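You operate a simulated robot arm through the tools that you are given. There is no shell and no other tool. Be economical: measure what you need, move in short steps, check, and stop when the job is done.

You run a simulated robot arm. Do the job below in one go: nothing can be reset, and whatever is moved stays where it is left.

Task
Put the claw from the far rail table on the wall side on top of the carton of cups. Stack the box labelled "gloves" from the far rail table on the wall side on top of the box marked "clips". Fetch the spanner and set it on the wheeled table. Fetch the bag from the shelf under the service table and set it on the shelf under the wheeled table. Push the crumb drawer under the carriage shut. Put the pot on the island bench away on the top of the sauce bench. Shut the sieve lid. Do these in any order. Set down upright: claw.

The check looks at the end state, three seconds after you hand in, the way a careful person would. Anything else that was tipped, shoved, dropped, spilled or broken makes it a failure. A push-on lid holds only when it is set on centred and level and pressed home; a screw cap is set on level and turned clockwise until tight.

Robot
A 6-joint arm with a two-finger parallel gripper on a trunk, on a base that drives. Base frame: it is fixed to the floor where the robot stands at the start and does not move with it; the origin is under the middle of the robot, x ahead of it, y to its left, z up; the surface under the hand at the start is at about z = 0.7. Readings come in m, degrees, newtons and seconds.
Its first joint turns from -166.0 to 166.0 degrees. Places, roughly: bag [-1, -3, 0.25]; box [0.75, -0.25, 0.75]; carton of cups [1, -0.5, 0.75]; claw [0.75, 0, 0.75]; crumb drawer under the carriage [3.2, -1.5, 0.6]; pot [4.75, 5, 1]; shelf under the wheeled table [1.5, -1.1, 0.3]; sieve lid [6.7, 5.4, 1.3]; spanner (20x5x4 cm) [-1.4, -1.7, 0.9]; top of the sauce bench [-1.4, 7.2, 0.9]; wheeled table [1.5, -1.1, 0.8]. Payload 3.43 kg.
Tool frame: the origin (TCP) lies between the finger pads and is the grasp point; the fingertips stand 0.034 m ahead of it; z points along the fingers, y is the line along which they close. Largest opening 0.128 m; finger width 0.024, thickness 0.012; the body of the gripper, 0.048 by 0.13 m, starts 0.096 m behind the TCP.
Orientation is that of the tool frame in the base frame, as a unit quaternion [w, x, y, z]. With the fingers straight down and closing along the base's y, the tool's x points along the base's -x, its y along +y and its z along -z.

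Tools
- The arm moves only by the tool drive_tool. Its argument "rows" is a list of rows, each a list of 3 entries, a list of its own where there are three numbers: the turn, a rotation vector about the base's x, y, z in degrees, then the shift along the base's x, y, z in m, then the finger opening in m, from 0 to 0.128. In form: [[[rx, ry, rz], [x, y, z], claw], ...]. A call has 1 to 12 rows; each row is the pose to reach, as a shift and turn from the pose commanded when the call began. Rows are played at 5 a second. More than 0.05 m and 8.6 degrees between two rows, or a gripper value outside its range, and nothing of the call is played. A pose out of reach is approached as far as the arm can. The call stops where the force on the tool passes 40 N (or 10 N more than at its start, if that is more) or the arm is blocked; 0.2 s more then pass. The fingers move at their own pace (about 0.153 m/s each) and stop on an object; they squeeze with about 32 N. The grip force told is the motor's: it shows also when the fingers shut on nothing. Time passes only in rows, and 0.2 s behind the last, so rows that repeat a pose let the fingers close. The reply holds the time, the measured pose of the TCP, the force on the tool along the base axes, the opening and the grip force, in the units named above and with some noise, with the torque about the TCP (base axes, N m) and any sound that the robot's microphone picked up, and new pictures: "show" is both (left out), scene, wrist or none.
- Cameras (640 x 400 px; columns grow to the right, rows downward): "scene" is now at [0.1538, 0.1633, 1.2231]; the picture's right is [-0.62, -0.79, 0.00], its down [-0.27, 0.21, -0.94] and it looks along [0.74, -0.58, -0.34] (base axes); focal length 277 px, centre (320, 200). "wrist" rides on the gripper at [0.076, -0.011, -0.16] in the tool frame; the picture's right is [0.15, 0.99, 0.00], its down [-0.88, 0.13, -0.46] and it looks along [-0.45, 0.07, 0.89] (tool axes); focal length 234 px, centre (320, 200). There is no depth. A picture from a camera that has moved, and an enlarged one, comes with that camera's place and axes in the base frame and with its lens.
- roll_base(legs): drives the robot by 1 to 6 legs, each [ahead, left, turn to the left] in m, m and degrees, along the robot's own axes; the way and the turn of a leg run together, so that a leg with both is an arc; at most 1.5 m and 180 degrees a leg. The arm and the cameras ride along, it lands a little off, and it stops where it bumps. It gives what a move gives, and a new picture of the scene camera.
- head_to(pan, tilt): turns the head with the scene camera to pan (to the left, within 143 degrees either way) and tilt (down, from -29 to 69), counted from straight ahead of the robot. It gives what a move gives, and a new picture of the scene camera.
- inspect(camera, box): a new picture of the part [left, top, right, bottom] of that camera's present view, enlarged. It takes no simulated time.
- close_job(): hands the job in; it is judged then, once.

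Go step by step. Nothing tells you exact positions but the pictures and the camera data: compare them with the known pose of the tool, close in by small moves and look again before you grip or let go. The budget is 186 turns and 260 pictures, counting those below and the enlarged ones. Unless the task says otherwise, let go and move clear before handing in, and close with one line.

The tools are called after "Emit:" by a JSON object that holds its "method" and its "body". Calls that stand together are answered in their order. drive_tool: Moves the arm, as the interface text tells. Its arguments: {"type":"object","properties":{"rows":{"type":"array","items":{"type":"array"}},"show":{"type":"string","enum":["both","scene","wrist","none"]}},"required":["rows"]} The other tools are called the same way: roll_base (legs) drives the base; head_to (pan, tilt) turns the head that bears the scene camera; inspect (camera, box) takes an enlarged picture of a part of a camera's view; close_job () hands the job in.

At the start:

```text
time: 0.0
eef_pos: [0.7805, -0.1018, 1.0502]
tcp_rot: [0.0, 0.0, 1.0, 0.0]
wrist_force: [0.2, 0.3, 0.5]
moment: [-0.03, -0.02, -0.03]
width: 0.1281
gripper_force: 0.2
robot x, y, heading: [0.0061, -0.0013, 0.1]
head pan, tilt: [-38.1, 19.8]
```

scene: 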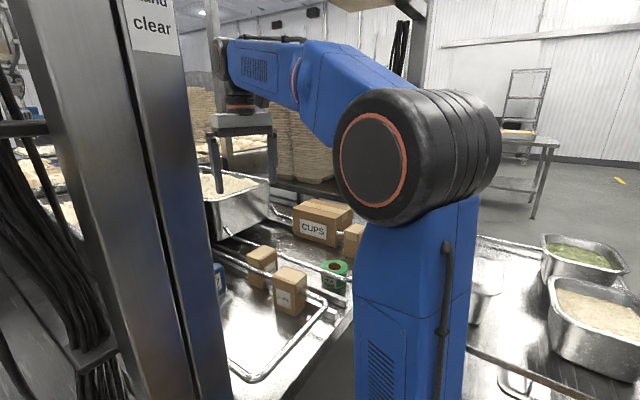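
wrist: 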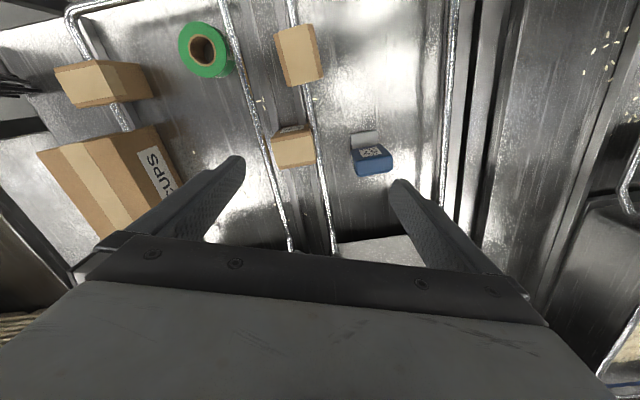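

I see several boxes, a green tape roll and a blue object under the gripper. I'll enlarge both views to identify them before moving.

Emit:
{"method": "inspect", "body": {"camera": "wrist", "box": [20, 0, 460, 275]}}

Emit:
{"method": "inspect", "body": {"camera": "scene", "box": [190, 160, 390, 340]}}

Emit:
{"method": "head_to", "body": {"pan": 0, "tilt": 35}}

```text
1.45 times, centred on (240, 138) of wrist
camera zoom: at [0.7057, -0.1139, 1.2103], right [-0.15, 0.99, 0.0], down [0.88, 0.13, 0.46], along [0.45, 0.07, -0.89], focal length 341 px, centre (436, 291)
```

zoom: 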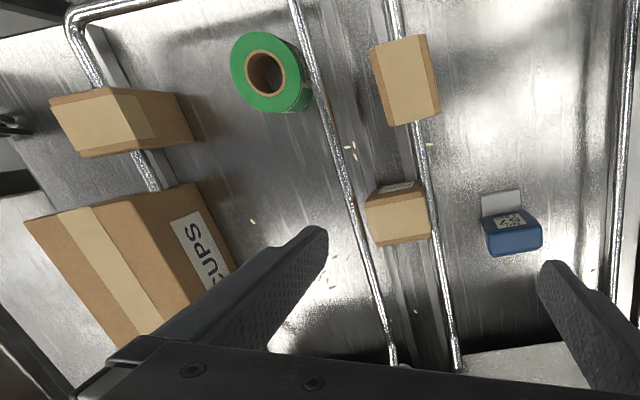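

```text
2.22 times, centred on (290, 250) of scene
camera zoom: at [0.1538, 0.1633, 1.2231], right [-0.62, -0.79, 0.0], down [-0.27, 0.21, -0.94], along [0.74, -0.58, -0.34], focal length 616 px, centre (387, 89)
```

zoom: 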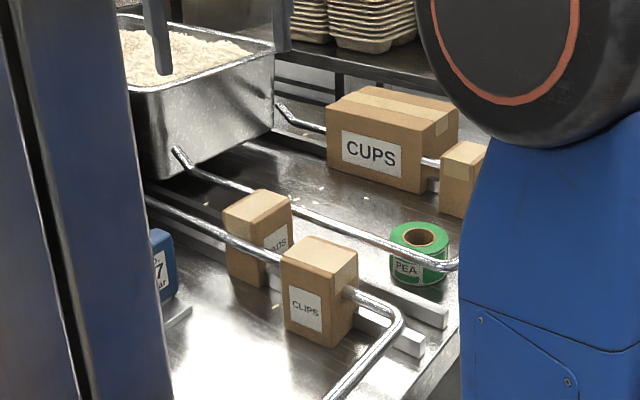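

```text
time: 1.0
eef_pos: [0.7821, -0.1021, 1.0498]
tcp_rot: [0.001, 0.0, 1.0, 0.001]
wrist_force: [-0.2, 0.5, -0.5]
moment: [0.01, -0.01, 0.01]
width: 0.1281
gripper_force: 0.0
robot x, y, heading: [0.0013, -0.001, -0.1]
head pan, tilt: [0.0, 35.0]
camera scene: at [0.1686, 0.2207, 1.1991], right [0.0, -1.0, 0.0], down [-0.57, 0.0, -0.82], along [0.82, 0.0, -0.57], focal length 277 px, centre (320, 200)
```

scene: 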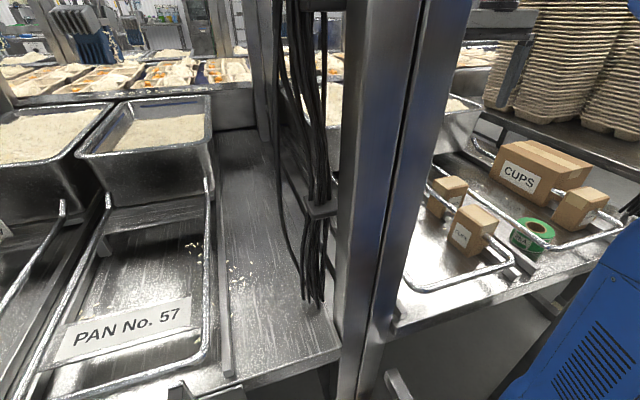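

The cups carton and three small boxes are on the rail table on the right. I need to read the third box's label and identify the claw.

Emit:
{"method": "inspect", "body": {"camera": "scene", "box": [400, 130, 640, 290]}}

Emit:
{"method": "inspect", "body": {"camera": "wrist", "box": [330, 110, 420, 190]}}

Emit:
{"method": "head_to", "body": {"pan": -120, "tilt": 15}}

Emit:
{"method": "head_to", "body": {"pan": -75, "tilt": 15}}

```text
2.50 times, centred on (520, 210) of scene
camera zoom: at [0.1686, 0.2207, 1.1991], right [0.0, -1.0, 0.0], down [-0.57, 0.0, -0.82], along [0.82, 0.0, -0.57], focal length 693 px, centre (-180, 175)
```

zoom: 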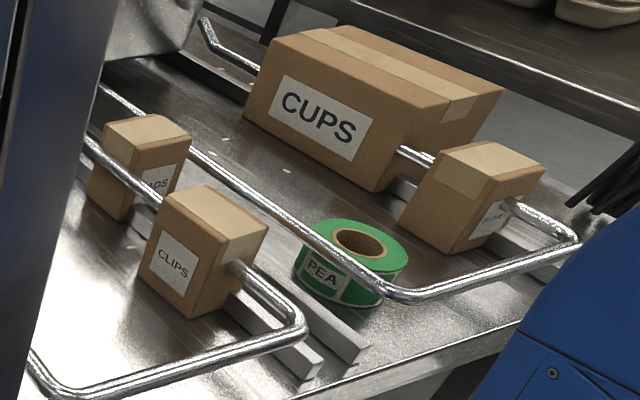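

```text
5.00 times, centred on (375, 150) of wrist
camera zoom: at [0.7057, -0.1139, 1.2103], right [-0.15, 0.99, 0.0], down [0.88, 0.13, 0.46], along [0.45, 0.07, -0.89], focal length 1171 px, centre (45, 450)
```

zoom: 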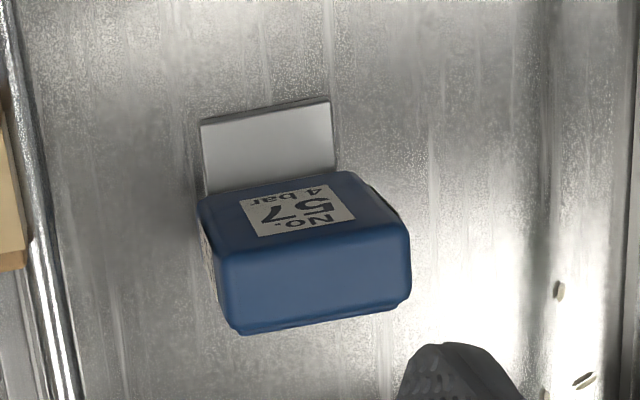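

```text
time: 3.0
eef_pos: [0.7805, -0.1039, 1.0501]
tcp_rot: [0.0, 0.001, 1.0, 0.0]
wrist_force: [-0.3, 1.1, 1.5]
moment: [0.01, 0.01, 0.04]
width: 0.1278
gripper_force: 0.1
robot x, y, heading: [0.0003, 0.0007, 0.2]
head pan, tilt: [-120.0, 15.0]
camera scene: at [0.0339, 0.1398, 1.231], right [-0.87, 0.5, 0.0], down [0.13, 0.22, -0.97], along [-0.48, -0.84, -0.26], focal length 277 px, centre (320, 200)
```

scene: 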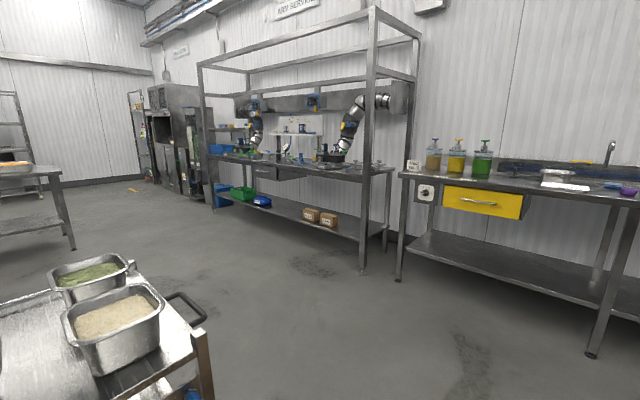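

```text
time: 4.2
eef_pos: [0.7812, -0.1028, 1.0501]
tcp_rot: [0.0, 0.0, 1.0, 0.0]
wrist_force: [-0.7, -0.3, 0.4]
moment: [0.0, 0.0, 0.0]
width: 0.1282
gripper_force: 0.0
robot x, y, heading: [0.0007, 0.0035, -0.2]
head pan, tilt: [-75.0, 15.0]
camera scene: at [0.1046, 0.1305, 1.231], right [-0.97, -0.26, 0.0], down [-0.07, 0.25, -0.97], along [0.25, -0.93, -0.26], focal length 277 px, centre (320, 200)
```

scene: 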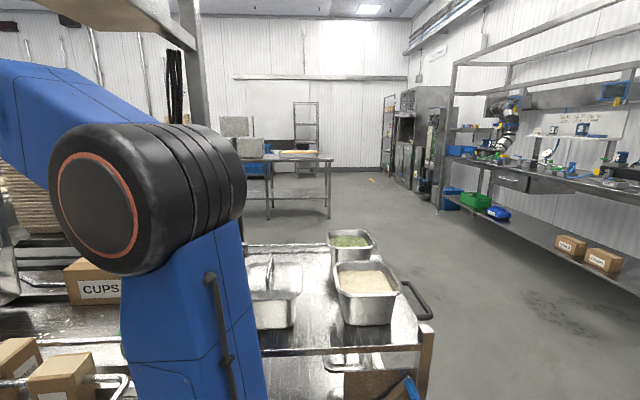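

The service table is behind to the right, with a bag on its shelf. I'll turn the head back and zoom in on the third box's label.

Emit:
{"method": "head_to", "body": {"pan": -10, "tilt": 30}}

Emit:
{"method": "inspect", "body": {"camera": "scene", "box": [470, 170, 590, 245]}}

Emit:
{"method": "inspect", "body": {"camera": "scene", "box": [360, 170, 480, 245]}}

```text
time: 5.5
eef_pos: [0.7816, -0.1027, 1.0508]
tcp_rot: [0.001, 0.0, 1.0, 0.0]
wrist_force: [-0.2, -0.2, 0.9]
moment: [0.0, 0.04, 0.0]
width: 0.128
gripper_force: 0.1
robot x, y, heading: [-0.0019, 0.0002, 0.1]
head pan, tilt: [-10.0, 30.0]
camera scene: at [0.1696, 0.205, 1.2068], right [-0.17, -0.98, 0.0], down [-0.49, 0.09, -0.87], along [0.85, -0.15, -0.5], focal length 277 px, centre (320, 200)
```

scene: 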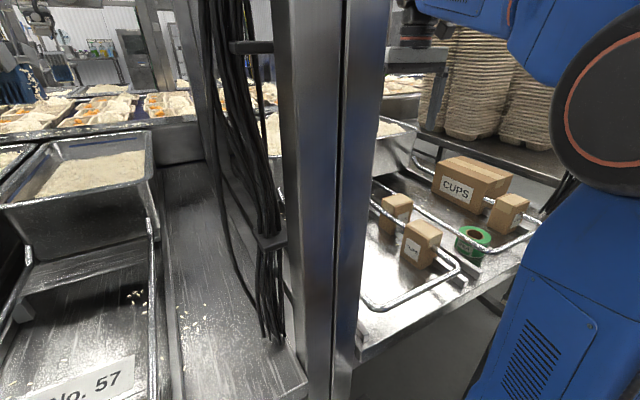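

```text
5.33 times, centred on (530, 208) of scene
camera zoom: at [0.1696, 0.205, 1.2068], right [-0.17, -0.98, 0.0], down [-0.49, 0.09, -0.87], along [0.85, -0.15, -0.5], focal length 1478 px, centre (-800, 160)
```

zoom: 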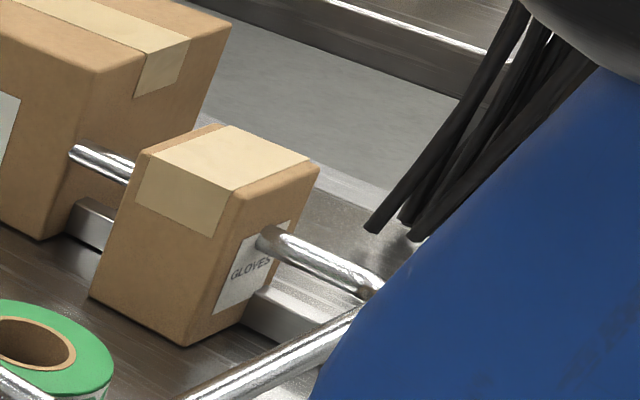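

```text
5.33 times, centred on (420, 208) of scene
camera zoom: at [0.1696, 0.205, 1.2068], right [-0.17, -0.98, 0.0], down [-0.49, 0.09, -0.87], along [0.85, -0.15, -0.5], focal length 1478 px, centre (-213, 160)
```

zoom: 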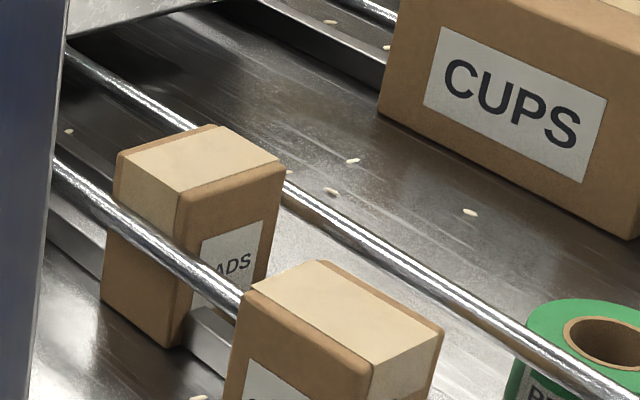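

The third box (nearest the arm's side) reads "GLOVES". I'll lower the wrist over the blue object, which I take to be the claw, for a closer look.

Emit:
{"method": "drive_tool", "body": {"rows": [[[0, 0, 0], [-0.03, 0.03, -0.02], 0.128], [[0, 0, 0], [-0.06, 0.06, -0.05], 0.128], [[0, 0, 0], [-0.08, 0.09, -0.08], 0.128], [[0, 0, 0], [-0.08, 0.12, -0.12], 0.128]]}}

```text
refused: row 2 steps farther than a row can; nothing moved
```

The step was slightly too large, so I'll use smaller rows.

Emit:
{"method": "drive_tool", "body": {"rows": [[[0, 0, 0], [-0.02, 0.03, -0.025], 0.128], [[0, 0, 0], [-0.04, 0.06, -0.05], 0.128], [[0, 0, 0], [-0.06, 0.09, -0.08], 0.128], [[0, 0, 0], [-0.08, 0.12, -0.11], 0.128], [[0, 0, 0], [-0.09, 0.12, -0.14], 0.128]], "show": "wrist"}}

Emit:
{"method": "inspect", "body": {"camera": "wrist", "box": [240, 60, 440, 220]}}

```text
time: 6.7
eef_pos: [0.6906, 0.0157, 0.9095]
tcp_rot: [0.0, 0.0, 1.0, 0.0]
wrist_force: [0.7, -0.5, -0.9]
moment: [-0.01, 0.02, 0.01]
width: 0.1282
gripper_force: 0.1
robot x, y, heading: [-0.0015, 0.0023, 0.0]
head pan, tilt: [-10.0, 30.0]
camera wrist: at [0.6153, 0.0056, 1.0693], right [-0.15, 0.99, 0.0], down [0.88, 0.13, 0.46], along [0.45, 0.07, -0.89], focal length 234 px, centre (320, 200)
```

wrist: 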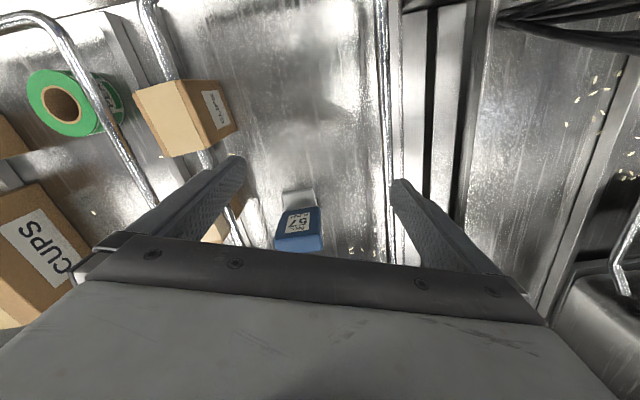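

```text
2.50 times, centred on (340, 140) of wrist
camera zoom: at [0.6153, 0.0056, 1.0693], right [-0.15, 0.99, 0.0], down [0.88, 0.13, 0.46], along [0.45, 0.07, -0.89], focal length 585 px, centre (270, 350)
```

zoom: 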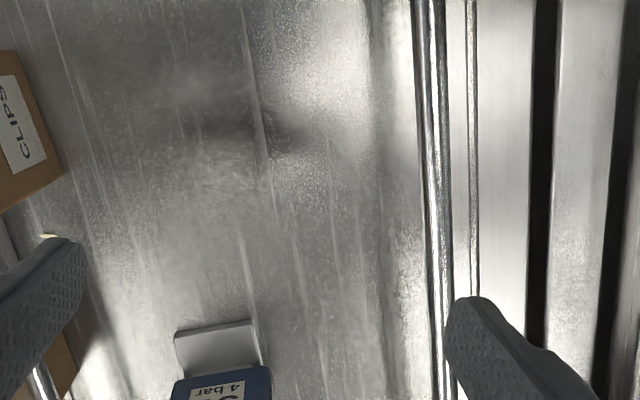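

The claw sits around (0.84, 0.01). I want a side view to see its shape and height.

Emit:
{"method": "head_to", "body": {"pan": -50, "tilt": 25}}

Emit:
{"method": "drive_tool", "body": {"rows": [[[0, -7, 0], [-0.03, 0, 0], 0.128], [[0, -14, 0], [-0.06, 0, 0], 0.128], [[0, -21, 0], [-0.09, 0, -0.02], 0.128], [[0, -28, 0], [-0.12, 0, -0.03], 0.128], [[0, -35, 0], [-0.15, 0, -0.04], 0.128]], "show": "wrist"}}

```text
time: 7.8
eef_pos: [0.6914, 0.0158, 0.9111]
tcp_rot: [0.0, 0.0, 1.0, -0.001]
wrist_force: [0.2, 0.1, -0.4]
moment: [0.03, 0.01, 0.02]
width: 0.128
gripper_force: 0.1
robot x, y, heading: [0.0031, 0.0009, -0.1]
head pan, tilt: [-50.0, 25.0]
camera scene: at [0.1398, 0.1502, 1.2148], right [-0.77, -0.64, 0.0], down [-0.27, 0.32, -0.91], along [0.58, -0.69, -0.42], focal length 277 px, centre (320, 200)
```

scene: 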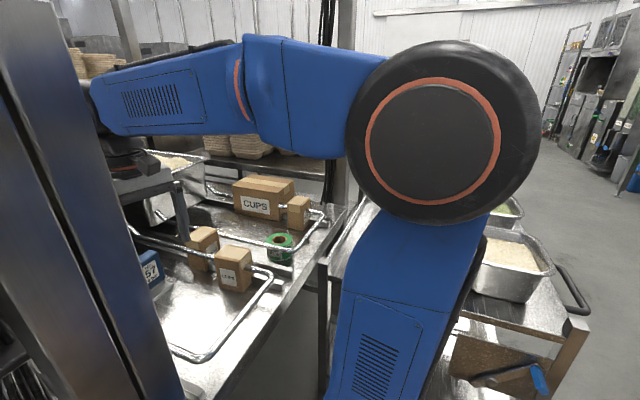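

```text
time: 8.9
eef_pos: [0.5623, 0.0139, 0.8773]
tcp_rot: [0.261, 0.002, 0.965, -0.002]
wrist_force: [1.6, -16.9, 0.4]
moment: [1.56, 0.2, 0.97]
width: 0.1184
gripper_force: 0.1
robot x, y, heading: [0.0006, -0.0003, -0.1]
head pan, tilt: [-50.0, 25.0]
stopped in row 5: the force on the tool passed its limit at 50 N (the readings are from after the stop); the commanded pose is now the measured one
camera wrist: at [0.4164, 0.0038, 0.9764], right [-0.12, 0.99, -0.07], down [0.53, 0.13, 0.84], along [0.84, 0.06, -0.54], focal length 234 px, centre (320, 200)
```

wrist: 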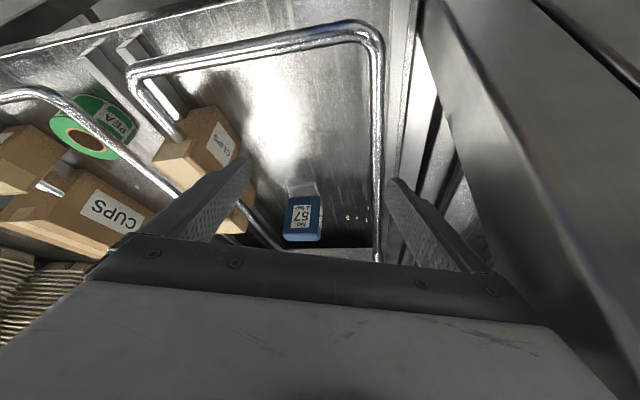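

The left finger touched the post beside the table. I'll back away to the right and look again from there.

Emit:
{"method": "drive_tool", "body": {"rows": [[[0, 0, 0], [0, -0.02, 0], 0.128], [[0, 0, 0], [0, -0.06, 0.01], 0.128]], "show": "none"}}

Emit:
{"method": "inspect", "body": {"camera": "wrist", "box": [220, 140, 400, 270]}}

Emit:
{"method": "inspect", "body": {"camera": "scene", "box": [110, 160, 350, 320]}}

```text
time: 9.5
eef_pos: [0.5614, -0.0429, 0.8836]
tcp_rot: [0.262, 0.0, 0.965, 0.0]
wrist_force: [0.6, -0.3, 0.3]
moment: [-0.04, -0.01, -0.02]
width: 0.128
gripper_force: 0.1
robot x, y, heading: [-0.0028, 0.0024, -0.1]
head pan, tilt: [-50.0, 25.0]
```

```text
3.08 times, centred on (310, 205) of wrist
camera zoom: at [0.4166, -0.0523, 0.9834], right [-0.12, 0.99, -0.07], down [0.53, 0.13, 0.84], along [0.84, 0.06, -0.54], focal length 720 px, centre (351, 185)
```

zoom: 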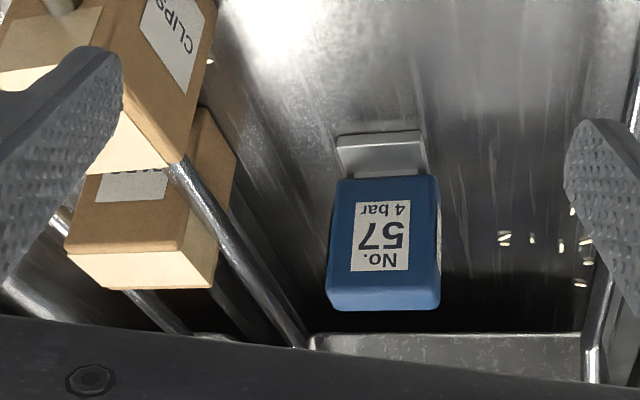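

```text
2.50 times, centred on (230, 240) of scene
camera zoom: at [0.1399, 0.1502, 1.2148], right [-0.77, -0.64, 0.0], down [-0.27, 0.32, -0.91], along [0.58, -0.69, -0.42], focal length 693 px, centre (545, 100)
```

zoom: 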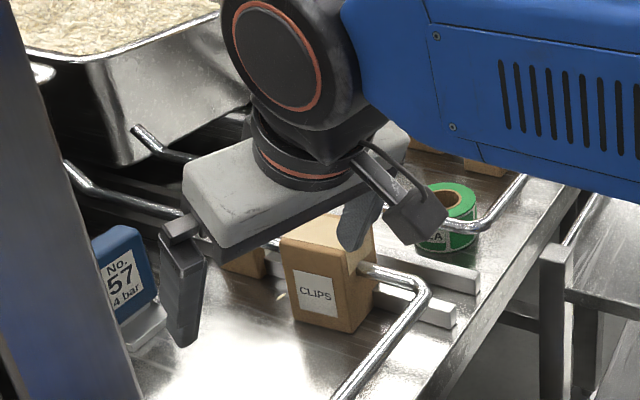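

The claw is a blue upright block (about 7 cm wide) on a grey foot facing the robot, top near z=0.80. I'll straighten the gripper and move above it.

Emit:
{"method": "drive_tool", "body": {"rows": [[[0, 5, 0], [0.03, 0, 0.03], 0.128], [[0, 10, 0], [0.07, 0, 0.045], 0.128], [[0, 15, 0], [0.11, 0.0, 0.045], 0.11], [[0, 20, 0], [0.15, 0.01, 0.045], 0.11], [[0, 25, 0], [0.19, 0.02, 0.045], 0.1], [[0, 30.4, 0], [0.23, 0.035, 0.045], 0.1], [[0, 30.4, 0], [0.255, 0.045, 0.045], 0.1]]}}

```text
time: 11.1
eef_pos: [0.8177, -0.0001, 0.9313]
tcp_rot: [-0.001, 0.001, 1.0, 0.0]
wrist_force: [-0.2, 0.2, 0.8]
moment: [0.03, -0.03, 0.01]
width: 0.1
gripper_force: 0.0
robot x, y, heading: [-0.0003, -0.0005, 0.1]
head pan, tilt: [-50.0, 25.0]
camera scene: at [0.1396, 0.15, 1.2148], right [-0.77, -0.64, 0.0], down [-0.27, 0.32, -0.91], along [0.58, -0.69, -0.42], focal length 277 px, centre (320, 200)
camera wrist: at [0.7415, -0.011, 1.0908], right [-0.14, 0.99, 0.0], down [0.88, 0.13, 0.45], along [0.45, 0.06, -0.89], focal length 234 px, centre (320, 200)
```

scene: 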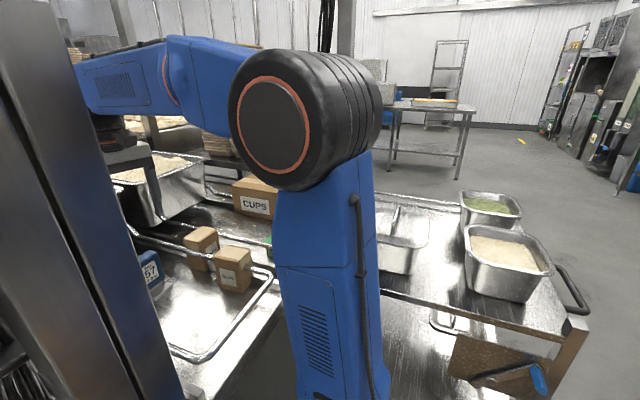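
wrist: 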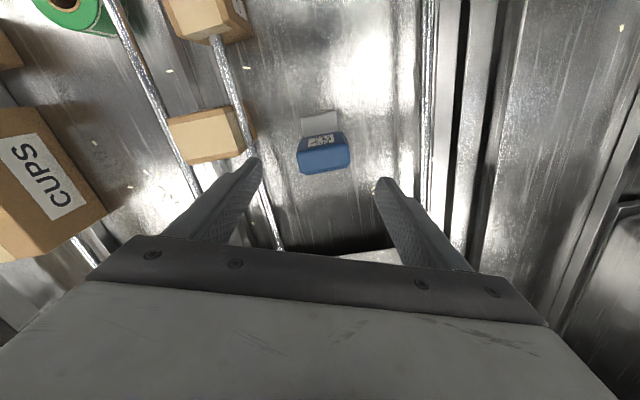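

The claw is centred at about (0.83, 0.005), with a slight yaw. I'll zoom in to measure that angle.

Emit:
{"method": "inspect", "body": {"camera": "wrist", "box": [270, 95, 380, 185]}}

```text
4.44 times, centred on (325, 140) of wrist
camera zoom: at [0.7415, -0.011, 1.0908], right [-0.14, 0.99, 0.0], down [0.88, 0.13, 0.45], along [0.45, 0.06, -0.89], focal length 1041 px, centre (298, 467)
```

zoom: 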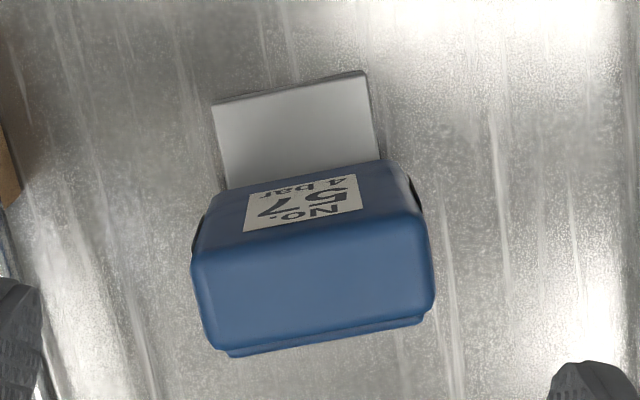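

The claw is yawed about 19°, centred near (0.829, 0.004). I'll rotate to match, descend, and grip its narrow sides.

Emit:
{"method": "drive_tool", "body": {"rows": [[[0, 0, 7], [0.005, 0.002, -0.02], 0.1], [[0, 0, 14], [0.008, 0.003, -0.04], 0.1], [[0, 0, 19], [0.011, 0.004, -0.07], 0.1], [[0, 0, 19], [0.011, 0.004, -0.11], 0.1], [[0, 0, 19], [0.011, 0.004, -0.14], 0.1], [[0, 0, 19], [0.011, 0.004, -0.165], 0.1]], "show": "wrist"}}

```text
time: 12.5
eef_pos: [0.8266, 0.0031, 0.7663]
tcp_rot: [-0.001, -0.165, 0.986, -0.001]
wrist_force: [-0.5, 0.6, 0.4]
moment: [0.0, -0.02, 0.02]
width: 0.0999
gripper_force: 0.0
robot x, y, heading: [-0.0013, -0.0013, -0.1]
head pan, tilt: [-50.0, 25.0]
camera wrist: at [0.7591, -0.0324, 0.9264], right [-0.46, 0.89, 0.0], down [0.79, 0.41, 0.45], along [0.4, 0.21, -0.89], focal length 234 px, centre (320, 200)
```

wrist: 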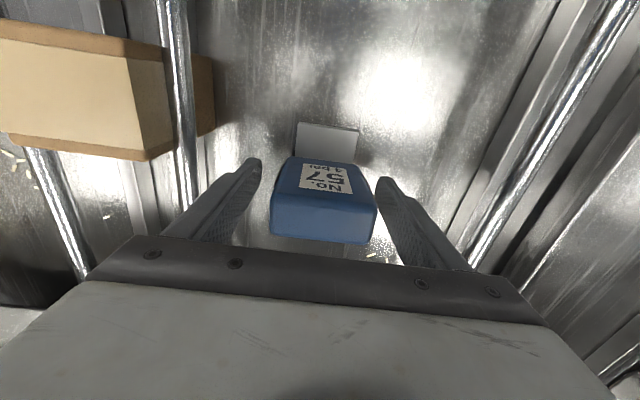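

The claw is centred between the fingers. I'll close the fingers and lift it.

Emit:
{"method": "drive_tool", "body": {"rows": [[[0, 0, 0], [0, 0, 0], 0.05], [[0, 0, 0], [0, 0, 0], 0.05], [[0, 0, 0], [0, 0, 0], 0.05], [[0, 0, 0], [0, 0, 0.03], 0.05], [[0, 0, 0], [0, 0, 0.07], 0.05], [[0, 0, 0], [0, 0, 0.12], 0.05], [[0, 0, 0], [0, 0, 0.17], 0.05]]}}

```text
time: 14.1
eef_pos: [0.8244, 0.0019, 0.9318]
tcp_rot: [-0.002, -0.164, 0.986, -0.001]
wrist_force: [-1.2, 0.1, -6.0]
moment: [-0.01, 0.06, 0.01]
width: 0.07
gripper_force: 32.0
robot x, y, heading: [-0.0024, 0.0006, 0.3]
head pan, tilt: [-50.0, 25.0]
camera scene: at [0.1403, 0.1501, 1.2147], right [-0.77, -0.64, 0.0], down [-0.27, 0.32, -0.91], along [0.58, -0.69, -0.42], focal length 277 px, centre (320, 200)
camera wrist: at [0.7575, -0.0308, 1.0927], right [-0.46, 0.89, 0.0], down [0.79, 0.41, 0.45], along [0.4, 0.21, -0.89], focal length 234 px, centre (320, 200)
```

scene: 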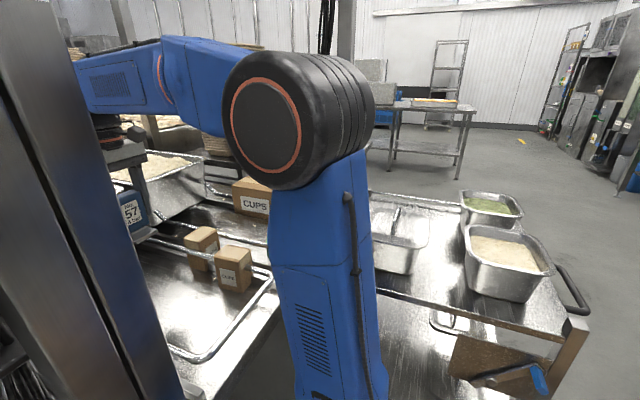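
wrist: 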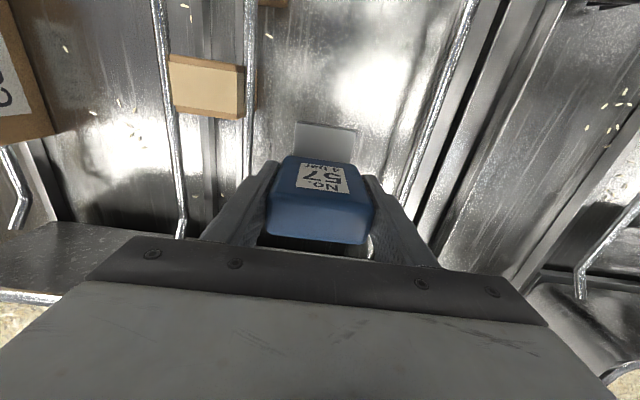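

I'm holding the claw, and the carton top is near (0.946, -0.459, 0.826), just beyond reach from here. I'll raise the arm and swing it toward the carton first.

Emit:
{"method": "drive_tool", "body": {"rows": [[[0, 0, 0], [0, -0.02, 0.04], 0.05], [[0, 0, 0], [0, -0.07, 0.05], 0.05], [[0, 0, 0], [0, -0.12, 0.05], 0.05], [[0, 0, 0], [-0.01, -0.17, 0.05], 0.05], [[0, 0, 0], [-0.01, -0.215, 0.05], 0.05], [[0, 0, 0], [-0.02, -0.26, 0.05], 0.05], [[0, 0, 0], [-0.02, -0.31, 0.05], 0.05], [[0, 0, 0], [-0.02, -0.36, 0.05], 0.05]]}}

Emit:
{"method": "roll_base", "body": {"legs": [[0.07, 0, 0]]}}

```text
refused: row 2 steps farther than a row can; nothing moved
```

```text
time: 15.3
eef_pos: [0.8481, 0.0179, 0.9309]
tcp_rot: [-0.002, -0.179, 0.984, -0.001]
wrist_force: [1.2, -1.0, -5.1]
moment: [-0.01, 0.0, 0.0]
width: 0.0699
gripper_force: 32.1
robot x, y, heading: [0.0227, -0.009, 1.5]
head pan, tilt: [-50.0, 25.0]
stopped in leg 1: the robot was blocked; the commanded pose is now the measured one
camera scene: at [0.1592, 0.1447, 1.2148], right [-0.75, -0.67, 0.0], down [-0.28, 0.32, -0.91], along [0.6, -0.68, -0.42], focal length 277 px, centre (320, 200)
```

scene: 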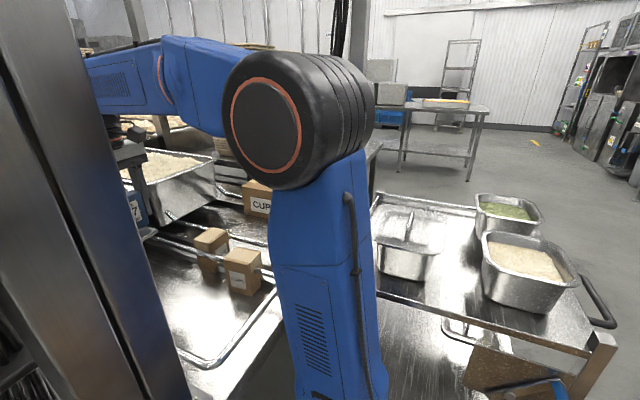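

The base touched something at front-left after 2 cm. I'll swing the arm over, then look down at the clearance on the right.

Emit:
{"method": "drive_tool", "body": {"rows": [[[0, 0, 0], [0, -0.01, 0.04], 0.05], [[0, 0, 0], [0, -0.055, 0.05], 0.05], [[0, 0, 0], [0, -0.1, 0.05], 0.05], [[0, 0, 0], [-0.01, -0.145, 0.05], 0.05], [[0, 0, 0], [-0.01, -0.19, 0.05], 0.05], [[0, 0, 0], [-0.02, -0.235, 0.05], 0.05], [[0, 0, 0], [-0.02, -0.28, 0.05], 0.05], [[0, 0, 0], [-0.03, -0.325, 0.05], 0.05], [[0, 0, 0], [-0.03, -0.37, 0.05], 0.05]], "show": "wrist"}}

Emit:
{"method": "head_to", "body": {"pan": -80, "tilt": 60}}

Emit:
{"method": "head_to", "body": {"pan": 0, "tilt": 68}}

```text
time: 17.3
eef_pos: [0.8172, -0.3546, 0.9831]
tcp_rot: [-0.001, -0.18, 0.984, -0.001]
wrist_force: [-0.8, -0.7, -4.1]
moment: [-0.01, -0.04, 0.05]
width: 0.0699
gripper_force: 32.0
robot x, y, heading: [0.0221, -0.0113, 1.4]
head pan, tilt: [-50.0, 25.0]
camera wrist: at [0.7506, -0.3913, 1.1437], right [-0.49, 0.87, 0.0], down [0.78, 0.43, 0.45], along [0.4, 0.22, -0.89], focal length 234 px, centre (320, 200)
```

wrist: 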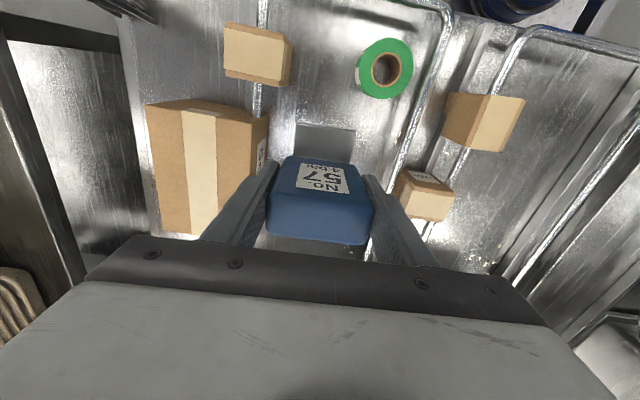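

```text
time: 18.3
eef_pos: [0.8155, -0.3553, 0.9831]
tcp_rot: [-0.001, -0.179, 0.984, -0.001]
wrist_force: [-0.5, -1.0, -5.5]
moment: [-0.02, -0.01, 0.01]
width: 0.07
gripper_force: 31.9
robot x, y, heading: [0.0246, -0.0107, 1.4]
head pan, tilt: [-80.0, 60.0]
camera scene: at [0.1115, 0.148, 1.1648], right [-0.98, -0.2, 0.0], down [-0.18, 0.85, -0.5], along [0.1, -0.49, -0.87], focal length 277 px, centre (320, 200)
```

scene: 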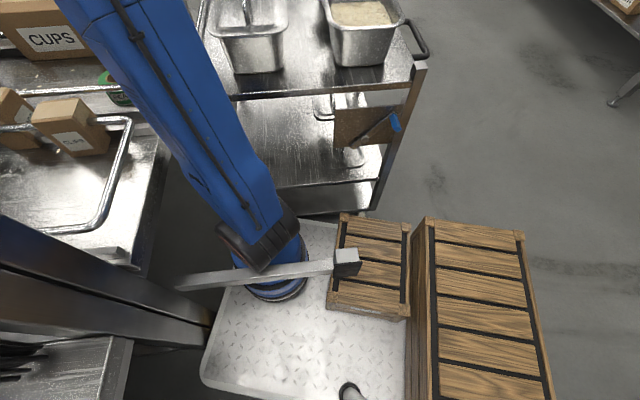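

```text
time: 19.8
eef_pos: [0.8189, -0.3549, 0.9836]
tcp_rot: [-0.001, -0.179, 0.984, -0.001]
wrist_force: [-0.1, 0.0, -4.5]
moment: [-0.03, -0.02, 0.04]
width: 0.07
gripper_force: 31.8
robot x, y, heading: [0.0258, -0.0091, 1.8]
head pan, tilt: [0.0, 68.0]
camera scene: at [0.1548, 0.215, 1.1561], right [0.03, -1.0, 0.0], down [-0.93, -0.03, -0.37], along [0.37, 0.01, -0.93], focal length 277 px, centre (320, 200)
```

scene: 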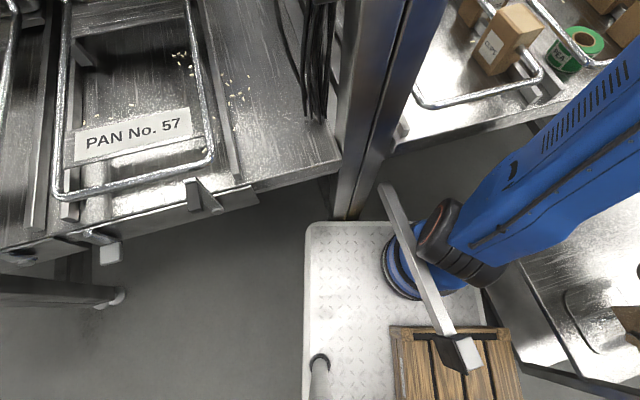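

The carton is visible on the left of the wrist view, and the base platform's front-left corner is against the post. I'll zoom in on the carton to fix its corners.

Emit:
{"method": "inspect", "body": {"camera": "wrist", "box": [120, 70, 320, 250]}}

```text
2.22 times, centred on (220, 160) of wrist
camera zoom: at [0.7507, -0.3913, 1.1434], right [-0.49, 0.87, 0.0], down [0.78, 0.43, 0.45], along [0.4, 0.22, -0.89], focal length 520 px, centre (542, 289)
```

zoom: 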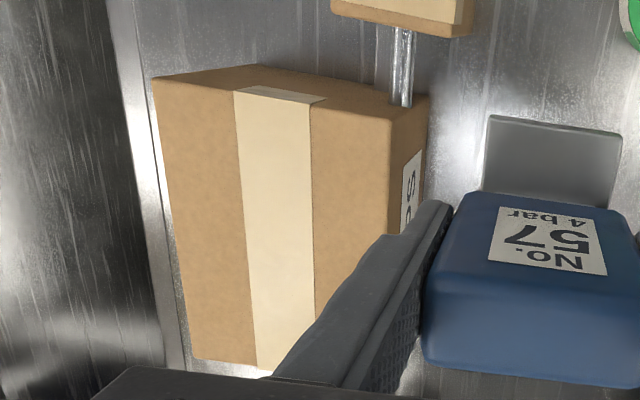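

The carton top is centred at about (0.95, -0.467), yawed 19°, which matches the claw. I'll move the claw over it.

Emit:
{"method": "drive_tool", "body": {"rows": [[[0, 0, 0], [0.035, -0.025, 0], 0.05], [[0, 0, 0], [0.07, -0.05, 0], 0.05], [[0, 0, 0], [0.105, -0.075, 0], 0.05], [[0, 0, 0], [0.145, -0.107, 0], 0.05], [[0, 0, 0], [0.145, -0.107, 0], 0.05]], "show": "wrist"}}

Emit:
{"method": "head_to", "body": {"pan": -20, "tilt": 25}}

```text
refused: row 4 steps farther than a row can; nothing moved
```

```text
time: 20.9
eef_pos: [0.8164, -0.3552, 0.9845]
tcp_rot: [-0.002, -0.179, 0.984, -0.001]
wrist_force: [-0.5, 0.1, -5.8]
moment: [0.0, -0.02, 0.02]
width: 0.0701
gripper_force: 32.3
robot x, y, heading: [0.0271, -0.01, 1.6]
head pan, tilt: [-20.0, 25.0]
camera scene: at [0.1854, 0.1844, 1.2147], right [-0.31, -0.95, 0.0], down [-0.4, 0.13, -0.91], along [0.86, -0.28, -0.42], focal length 277 px, centre (320, 200)
```

scene: 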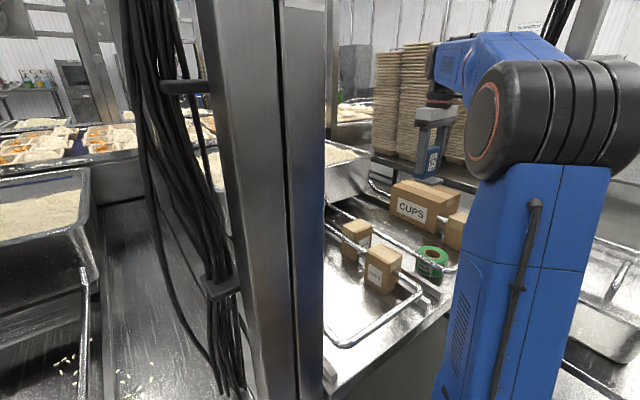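

I'll repeat the same move over the carton with smaller steps.

Emit:
{"method": "drive_tool", "body": {"rows": [[[0, 0, 0], [0.03, -0.022, 0], 0.05], [[0, 0, 0], [0.065, -0.047, 0], 0.05], [[0, 0, 0], [0.1, -0.072, 0], 0.05], [[0, 0, 0], [0.13, -0.092, 0], 0.05], [[0, 0, 0], [0.147, -0.107, 0], 0.05], [[0, 0, 0], [0.147, -0.107, 0], 0.05]]}}

Emit:
{"method": "inspect", "body": {"camera": "scene", "box": [360, 100, 500, 260]}}

```text
time: 22.3
eef_pos: [0.9646, -0.4606, 0.981]
tcp_rot: [-0.002, -0.178, 0.984, -0.002]
wrist_force: [-0.1, -0.4, -5.8]
moment: [0.0, -0.05, 0.01]
width: 0.07
gripper_force: 32.4
robot x, y, heading: [0.0245, -0.0087, 1.4]
head pan, tilt: [-20.0, 25.0]
camera scene: at [0.1854, 0.1843, 1.2148], right [-0.31, -0.95, 0.0], down [-0.4, 0.13, -0.91], along [0.86, -0.28, -0.42], focal length 277 px, centre (320, 200)
camera wrist: at [0.898, -0.4963, 1.1416], right [-0.49, 0.87, 0.0], down [0.78, 0.43, 0.45], along [0.4, 0.22, -0.89], focal length 234 px, centre (320, 200)
```

scene: 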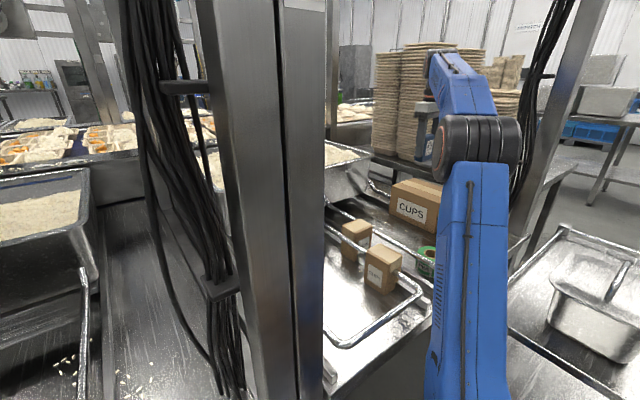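
wrist: 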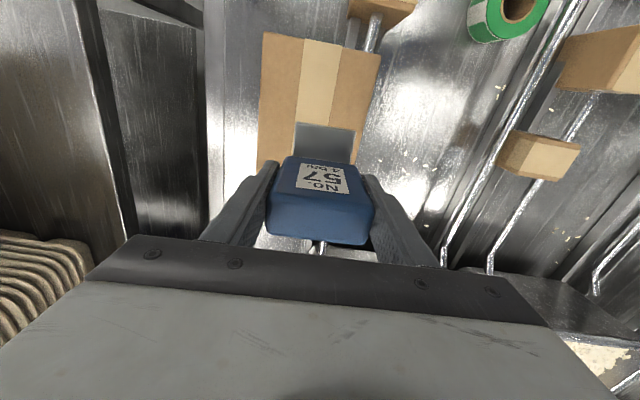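

```text
2.50 times, centred on (430, 180) of scene
camera zoom: at [0.1854, 0.1843, 1.2148], right [-0.31, -0.95, 0.0], down [-0.4, 0.13, -0.91], along [0.86, -0.28, -0.42], focal length 693 px, centre (45, 250)
```

zoom: 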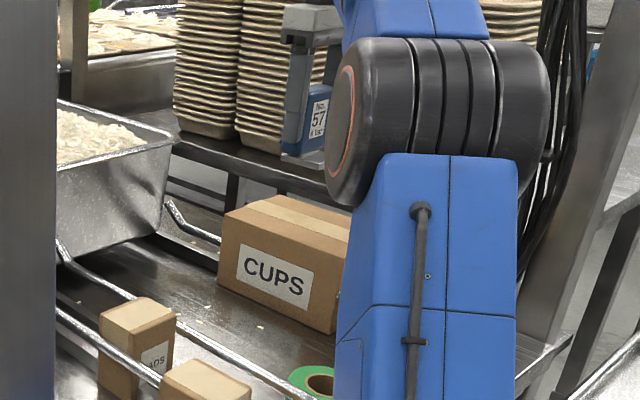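

The claw is over the carton. I'll shift 1 cm right to centre it and begin lowering.

Emit:
{"method": "drive_tool", "body": {"rows": [[[0, 0, 0], [0.0, -0.012, 0], 0.05], [[0, 0, 0], [0.0, -0.012, -0.04], 0.05], [[0, 0, 0], [0.0, -0.012, -0.07], 0.05], [[0, 0, 0], [0.0, -0.012, -0.08], 0.05]]}}

Emit:
{"method": "inspect", "body": {"camera": "scene", "box": [380, 120, 460, 220]}}

```text
time: 23.3
eef_pos: [0.966, -0.4711, 0.9037]
tcp_rot: [-0.001, -0.179, 0.984, -0.001]
wrist_force: [-0.4, 0.5, -4.4]
moment: [0.01, -0.03, 0.04]
width: 0.07
gripper_force: 32.7
robot x, y, heading: [0.0207, -0.0112, 1.7]
head pan, tilt: [-20.0, 25.0]
camera scene: at [0.1854, 0.1843, 1.2148], right [-0.31, -0.95, 0.0], down [-0.4, 0.13, -0.91], along [0.86, -0.28, -0.42], focal length 277 px, centre (320, 200)
camera wrist: at [0.8993, -0.508, 1.0638], right [-0.49, 0.87, 0.0], down [0.78, 0.43, 0.45], along [0.4, 0.22, -0.89], focal length 234 px, centre (320, 200)
```

scene: 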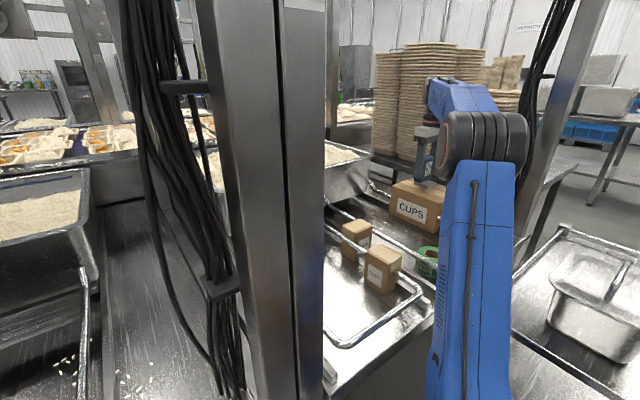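
wrist: 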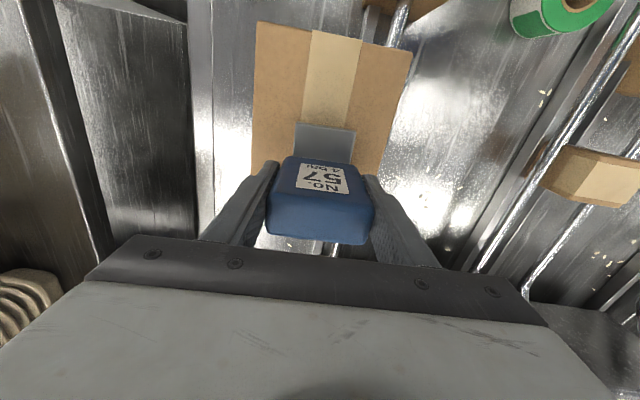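

```text
4.00 times, centred on (420, 170) of scene
camera zoom: at [0.1854, 0.1843, 1.2148], right [-0.31, -0.95, 0.0], down [-0.4, 0.13, -0.91], along [0.86, -0.28, -0.42], focal length 1108 px, centre (-80, 320)
```

zoom: 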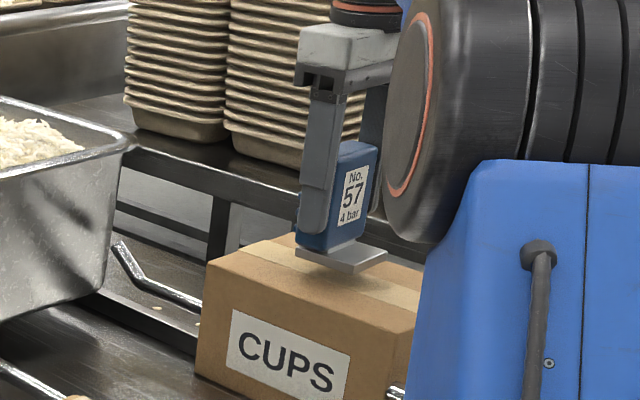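

The claw hovers just above the carton, level. I'll lower it in small steps until it touches.

Emit:
{"method": "drive_tool", "body": {"rows": [[[0, 0, 0], [0, 0, -0.005], 0.05], [[0, 0, 0], [0, 0, -0.01], 0.05], [[0, 0, 0], [0, 0, -0.014], 0.05]], "show": "none"}}

Emit:
{"method": "inspect", "body": {"camera": "scene", "box": [390, 140, 450, 210]}}

```text
time: 24.1
eef_pos: [0.9662, -0.4727, 0.8899]
tcp_rot: [-0.002, -0.179, 0.984, -0.001]
wrist_force: [0.0, -0.6, -5.3]
moment: [-0.02, -0.01, 0.03]
width: 0.0698
gripper_force: 32.4
robot x, y, heading: [0.0245, -0.01, 1.7]
head pan, tilt: [-20.0, 25.0]
```

```text
5.71 times, centred on (420, 175) of scene
camera zoom: at [0.1854, 0.1843, 1.2148], right [-0.31, -0.95, 0.0], down [-0.4, 0.13, -0.91], along [0.86, -0.28, -0.42], focal length 1583 px, centre (-251, 343)
```

zoom: 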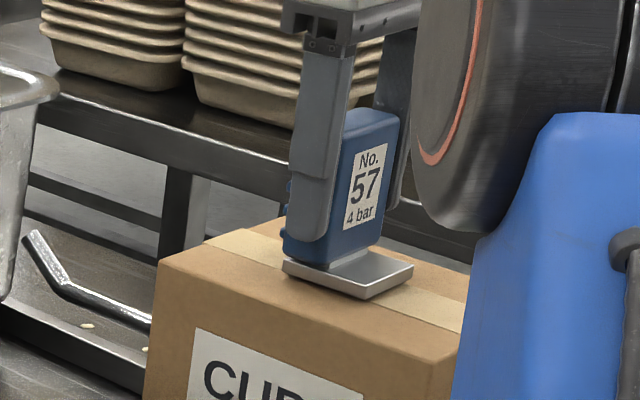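

Nearly touching. I'll continue in finer steps.

Emit:
{"method": "drive_tool", "body": {"rows": [[[0, 0, 0], [0, 0, -0.003], 0.05], [[0, 0, 0], [0, 0, -0.005], 0.05]], "show": "none"}}

Emit:
{"method": "drive_tool", "body": {"rows": [[[0, 0, 0], [0, 0, -0.002], 0.05], [[0, 0, 0], [0, 0, -0.003], 0.05]], "show": "none"}}

Emit:
{"method": "inspect", "body": {"camera": "scene", "box": [390, 140, 450, 210]}}

```text
time: 24.7
eef_pos: [0.9653, -0.4707, 0.8856]
tcp_rot: [0.0, -0.179, 0.984, -0.003]
wrist_force: [6.3, -6.1, 20.1]
moment: [-0.04, 0.63, 0.15]
width: 0.0699
gripper_force: 32.2
robot x, y, heading: [0.0218, -0.0125, 1.7]
head pan, tilt: [-20.0, 25.0]
```

```text
time: 25.3
eef_pos: [0.9631, -0.4716, 0.8816]
tcp_rot: [0.0, -0.179, 0.984, -0.002]
wrist_force: [3.8, -1.3, 31.2]
moment: [0.78, 0.27, -0.07]
width: 0.0694
gripper_force: 32.4
robot x, y, heading: [0.0242, -0.0106, 1.6]
head pan, tilt: [-20.0, 25.0]
```

```text
5.71 times, centred on (420, 175) of scene
camera zoom: at [0.1842, 0.1849, 1.2149], right [-0.31, -0.95, 0.0], down [-0.4, 0.13, -0.91], along [0.86, -0.28, -0.42], focal length 1583 px, centre (-251, 343)
```

zoom: 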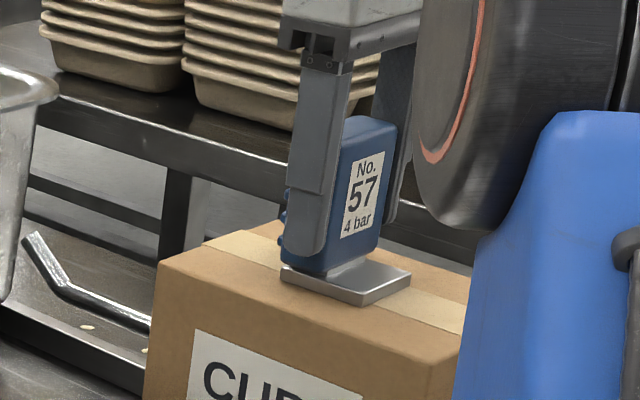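

The claw is resting on the carton at about 30 N. I'll ease off slightly, open, and lift straight up.

Emit:
{"method": "drive_tool", "body": {"rows": [[[0, 0, 0], [0, 0, 0.003], 0.05], [[0, 0, 0], [0, 0, 0.003], 0.08], [[0, 0, 0], [0, 0, 0.003], 0.1], [[0, 0, 0], [0, 0, 0.003], 0.1], [[0, 0, 0], [0, 0, 0.04], 0.1], [[0, 0, 0], [0, 0, 0.08], 0.1], [[0, 0, 0], [0, 0, 0.12], 0.1]]}}

Emit:
{"method": "inspect", "body": {"camera": "scene", "box": [380, 120, 480, 220]}}

```text
time: 26.9
eef_pos: [0.9632, -0.4722, 0.9995]
tcp_rot: [-0.001, -0.178, 0.984, -0.001]
wrist_force: [0.4, -0.3, 0.1]
moment: [0.0, 0.02, 0.0]
width: 0.1001
gripper_force: 0.1
robot x, y, heading: [0.0226, -0.0076, 1.6]
head pan, tilt: [-20.0, 25.0]
camera scene: at [0.1853, 0.1844, 1.2148], right [-0.31, -0.95, 0.0], down [-0.4, 0.13, -0.91], along [0.86, -0.28, -0.42], focal length 277 px, centre (320, 200)
camera wrist: at [0.8966, -0.5077, 1.1596], right [-0.49, 0.87, 0.0], down [0.78, 0.43, 0.45], along [0.4, 0.22, -0.89], focal length 234 px, centre (320, 200)
```

scene: 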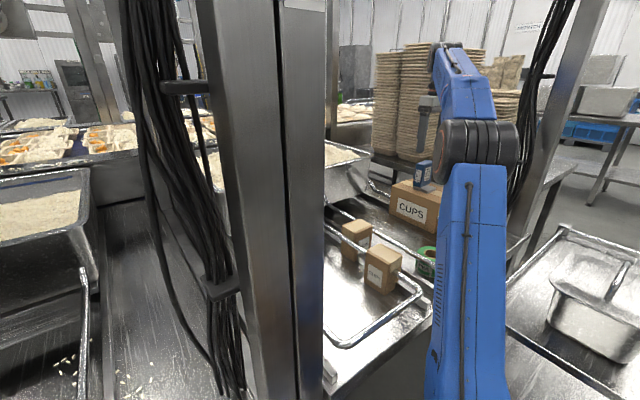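
wrist: 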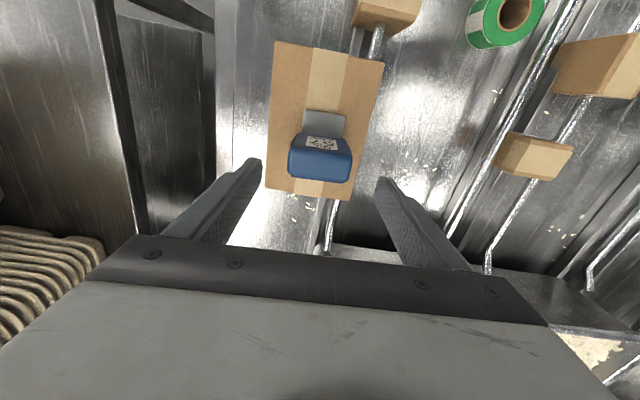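

```text
4.00 times, centred on (430, 170) of scene
camera zoom: at [0.1853, 0.1844, 1.2148], right [-0.31, -0.95, 0.0], down [-0.4, 0.13, -0.91], along [0.86, -0.28, -0.42], focal length 1108 px, centre (-120, 320)
```

zoom: 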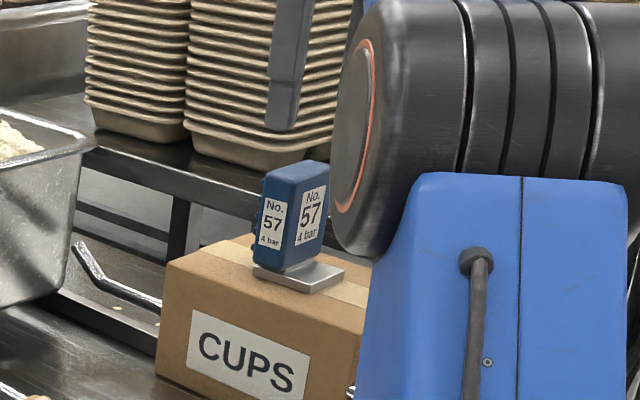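

The claw stands upright and centred on the cups. Next is the gloves box, so I'll pull back above it for a look.

Emit:
{"method": "drive_tool", "body": {"rows": [[[0, 0, 0], [-0.05, 0, 0], 0.1], [[0, 0, 0], [-0.1, 0, 0], 0.1], [[0, 0, 0], [-0.15, 0, 0], 0.11], [[0, 0, 0], [-0.2, -0.01, -0.02], 0.12], [[0, 0, 0], [-0.235, -0.01, -0.05], 0.128]], "show": "wrist"}}

Emit:
{"method": "inspect", "body": {"camera": "wrist", "box": [230, 60, 430, 240]}}

```text
refused: row 4 steps farther than a row can; nothing moved
```

```text
2.22 times, centred on (330, 150) of wrist
camera zoom: at [0.8966, -0.5077, 1.1596], right [-0.49, 0.87, 0.0], down [0.78, 0.43, 0.45], along [0.4, 0.22, -0.89], focal length 520 px, centre (298, 311)
```

zoom: 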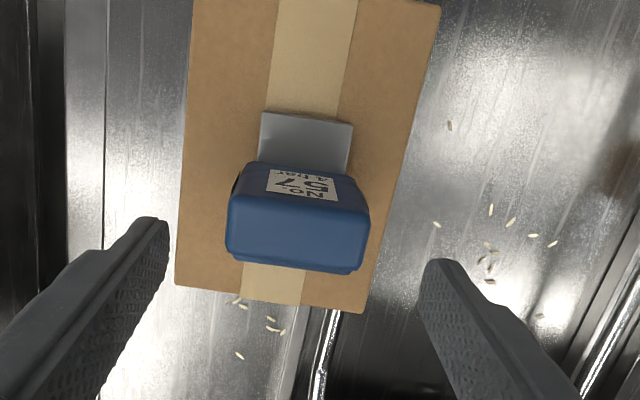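

I'll resend that move with smaller steps, keeping each at or under 4.5 cm.

Emit:
{"method": "drive_tool", "body": {"rows": [[[0, 0, 0], [-0.045, 0, 0], 0.1], [[0, 0, 0], [-0.09, 0, 0], 0.1], [[0, 0, 0], [-0.135, 0, 0], 0.11], [[0, 0, 0], [-0.175, -0.01, -0.015], 0.12], [[0, 0, 0], [-0.21, -0.01, -0.03], 0.128], [[0, 0, 0], [-0.235, -0.01, -0.05], 0.128]], "show": "wrist"}}

```text
time: 28.3
eef_pos: [0.729, -0.4845, 0.948]
tcp_rot: [-0.001, -0.179, 0.984, -0.001]
wrist_force: [0.3, 0.5, 0.3]
moment: [-0.01, 0.04, 0.0]
width: 0.1279
gripper_force: 0.0
robot x, y, heading: [0.021, -0.0088, 1.6]
head pan, tilt: [-20.0, 25.0]
camera wrist: at [0.6628, -0.5201, 1.1074], right [-0.49, 0.87, 0.0], down [0.78, 0.43, 0.45], along [0.4, 0.22, -0.89], focal length 234 px, centre (320, 200)
```

wrist: 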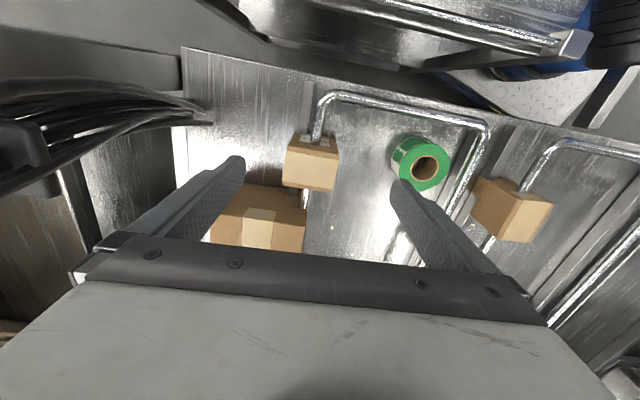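

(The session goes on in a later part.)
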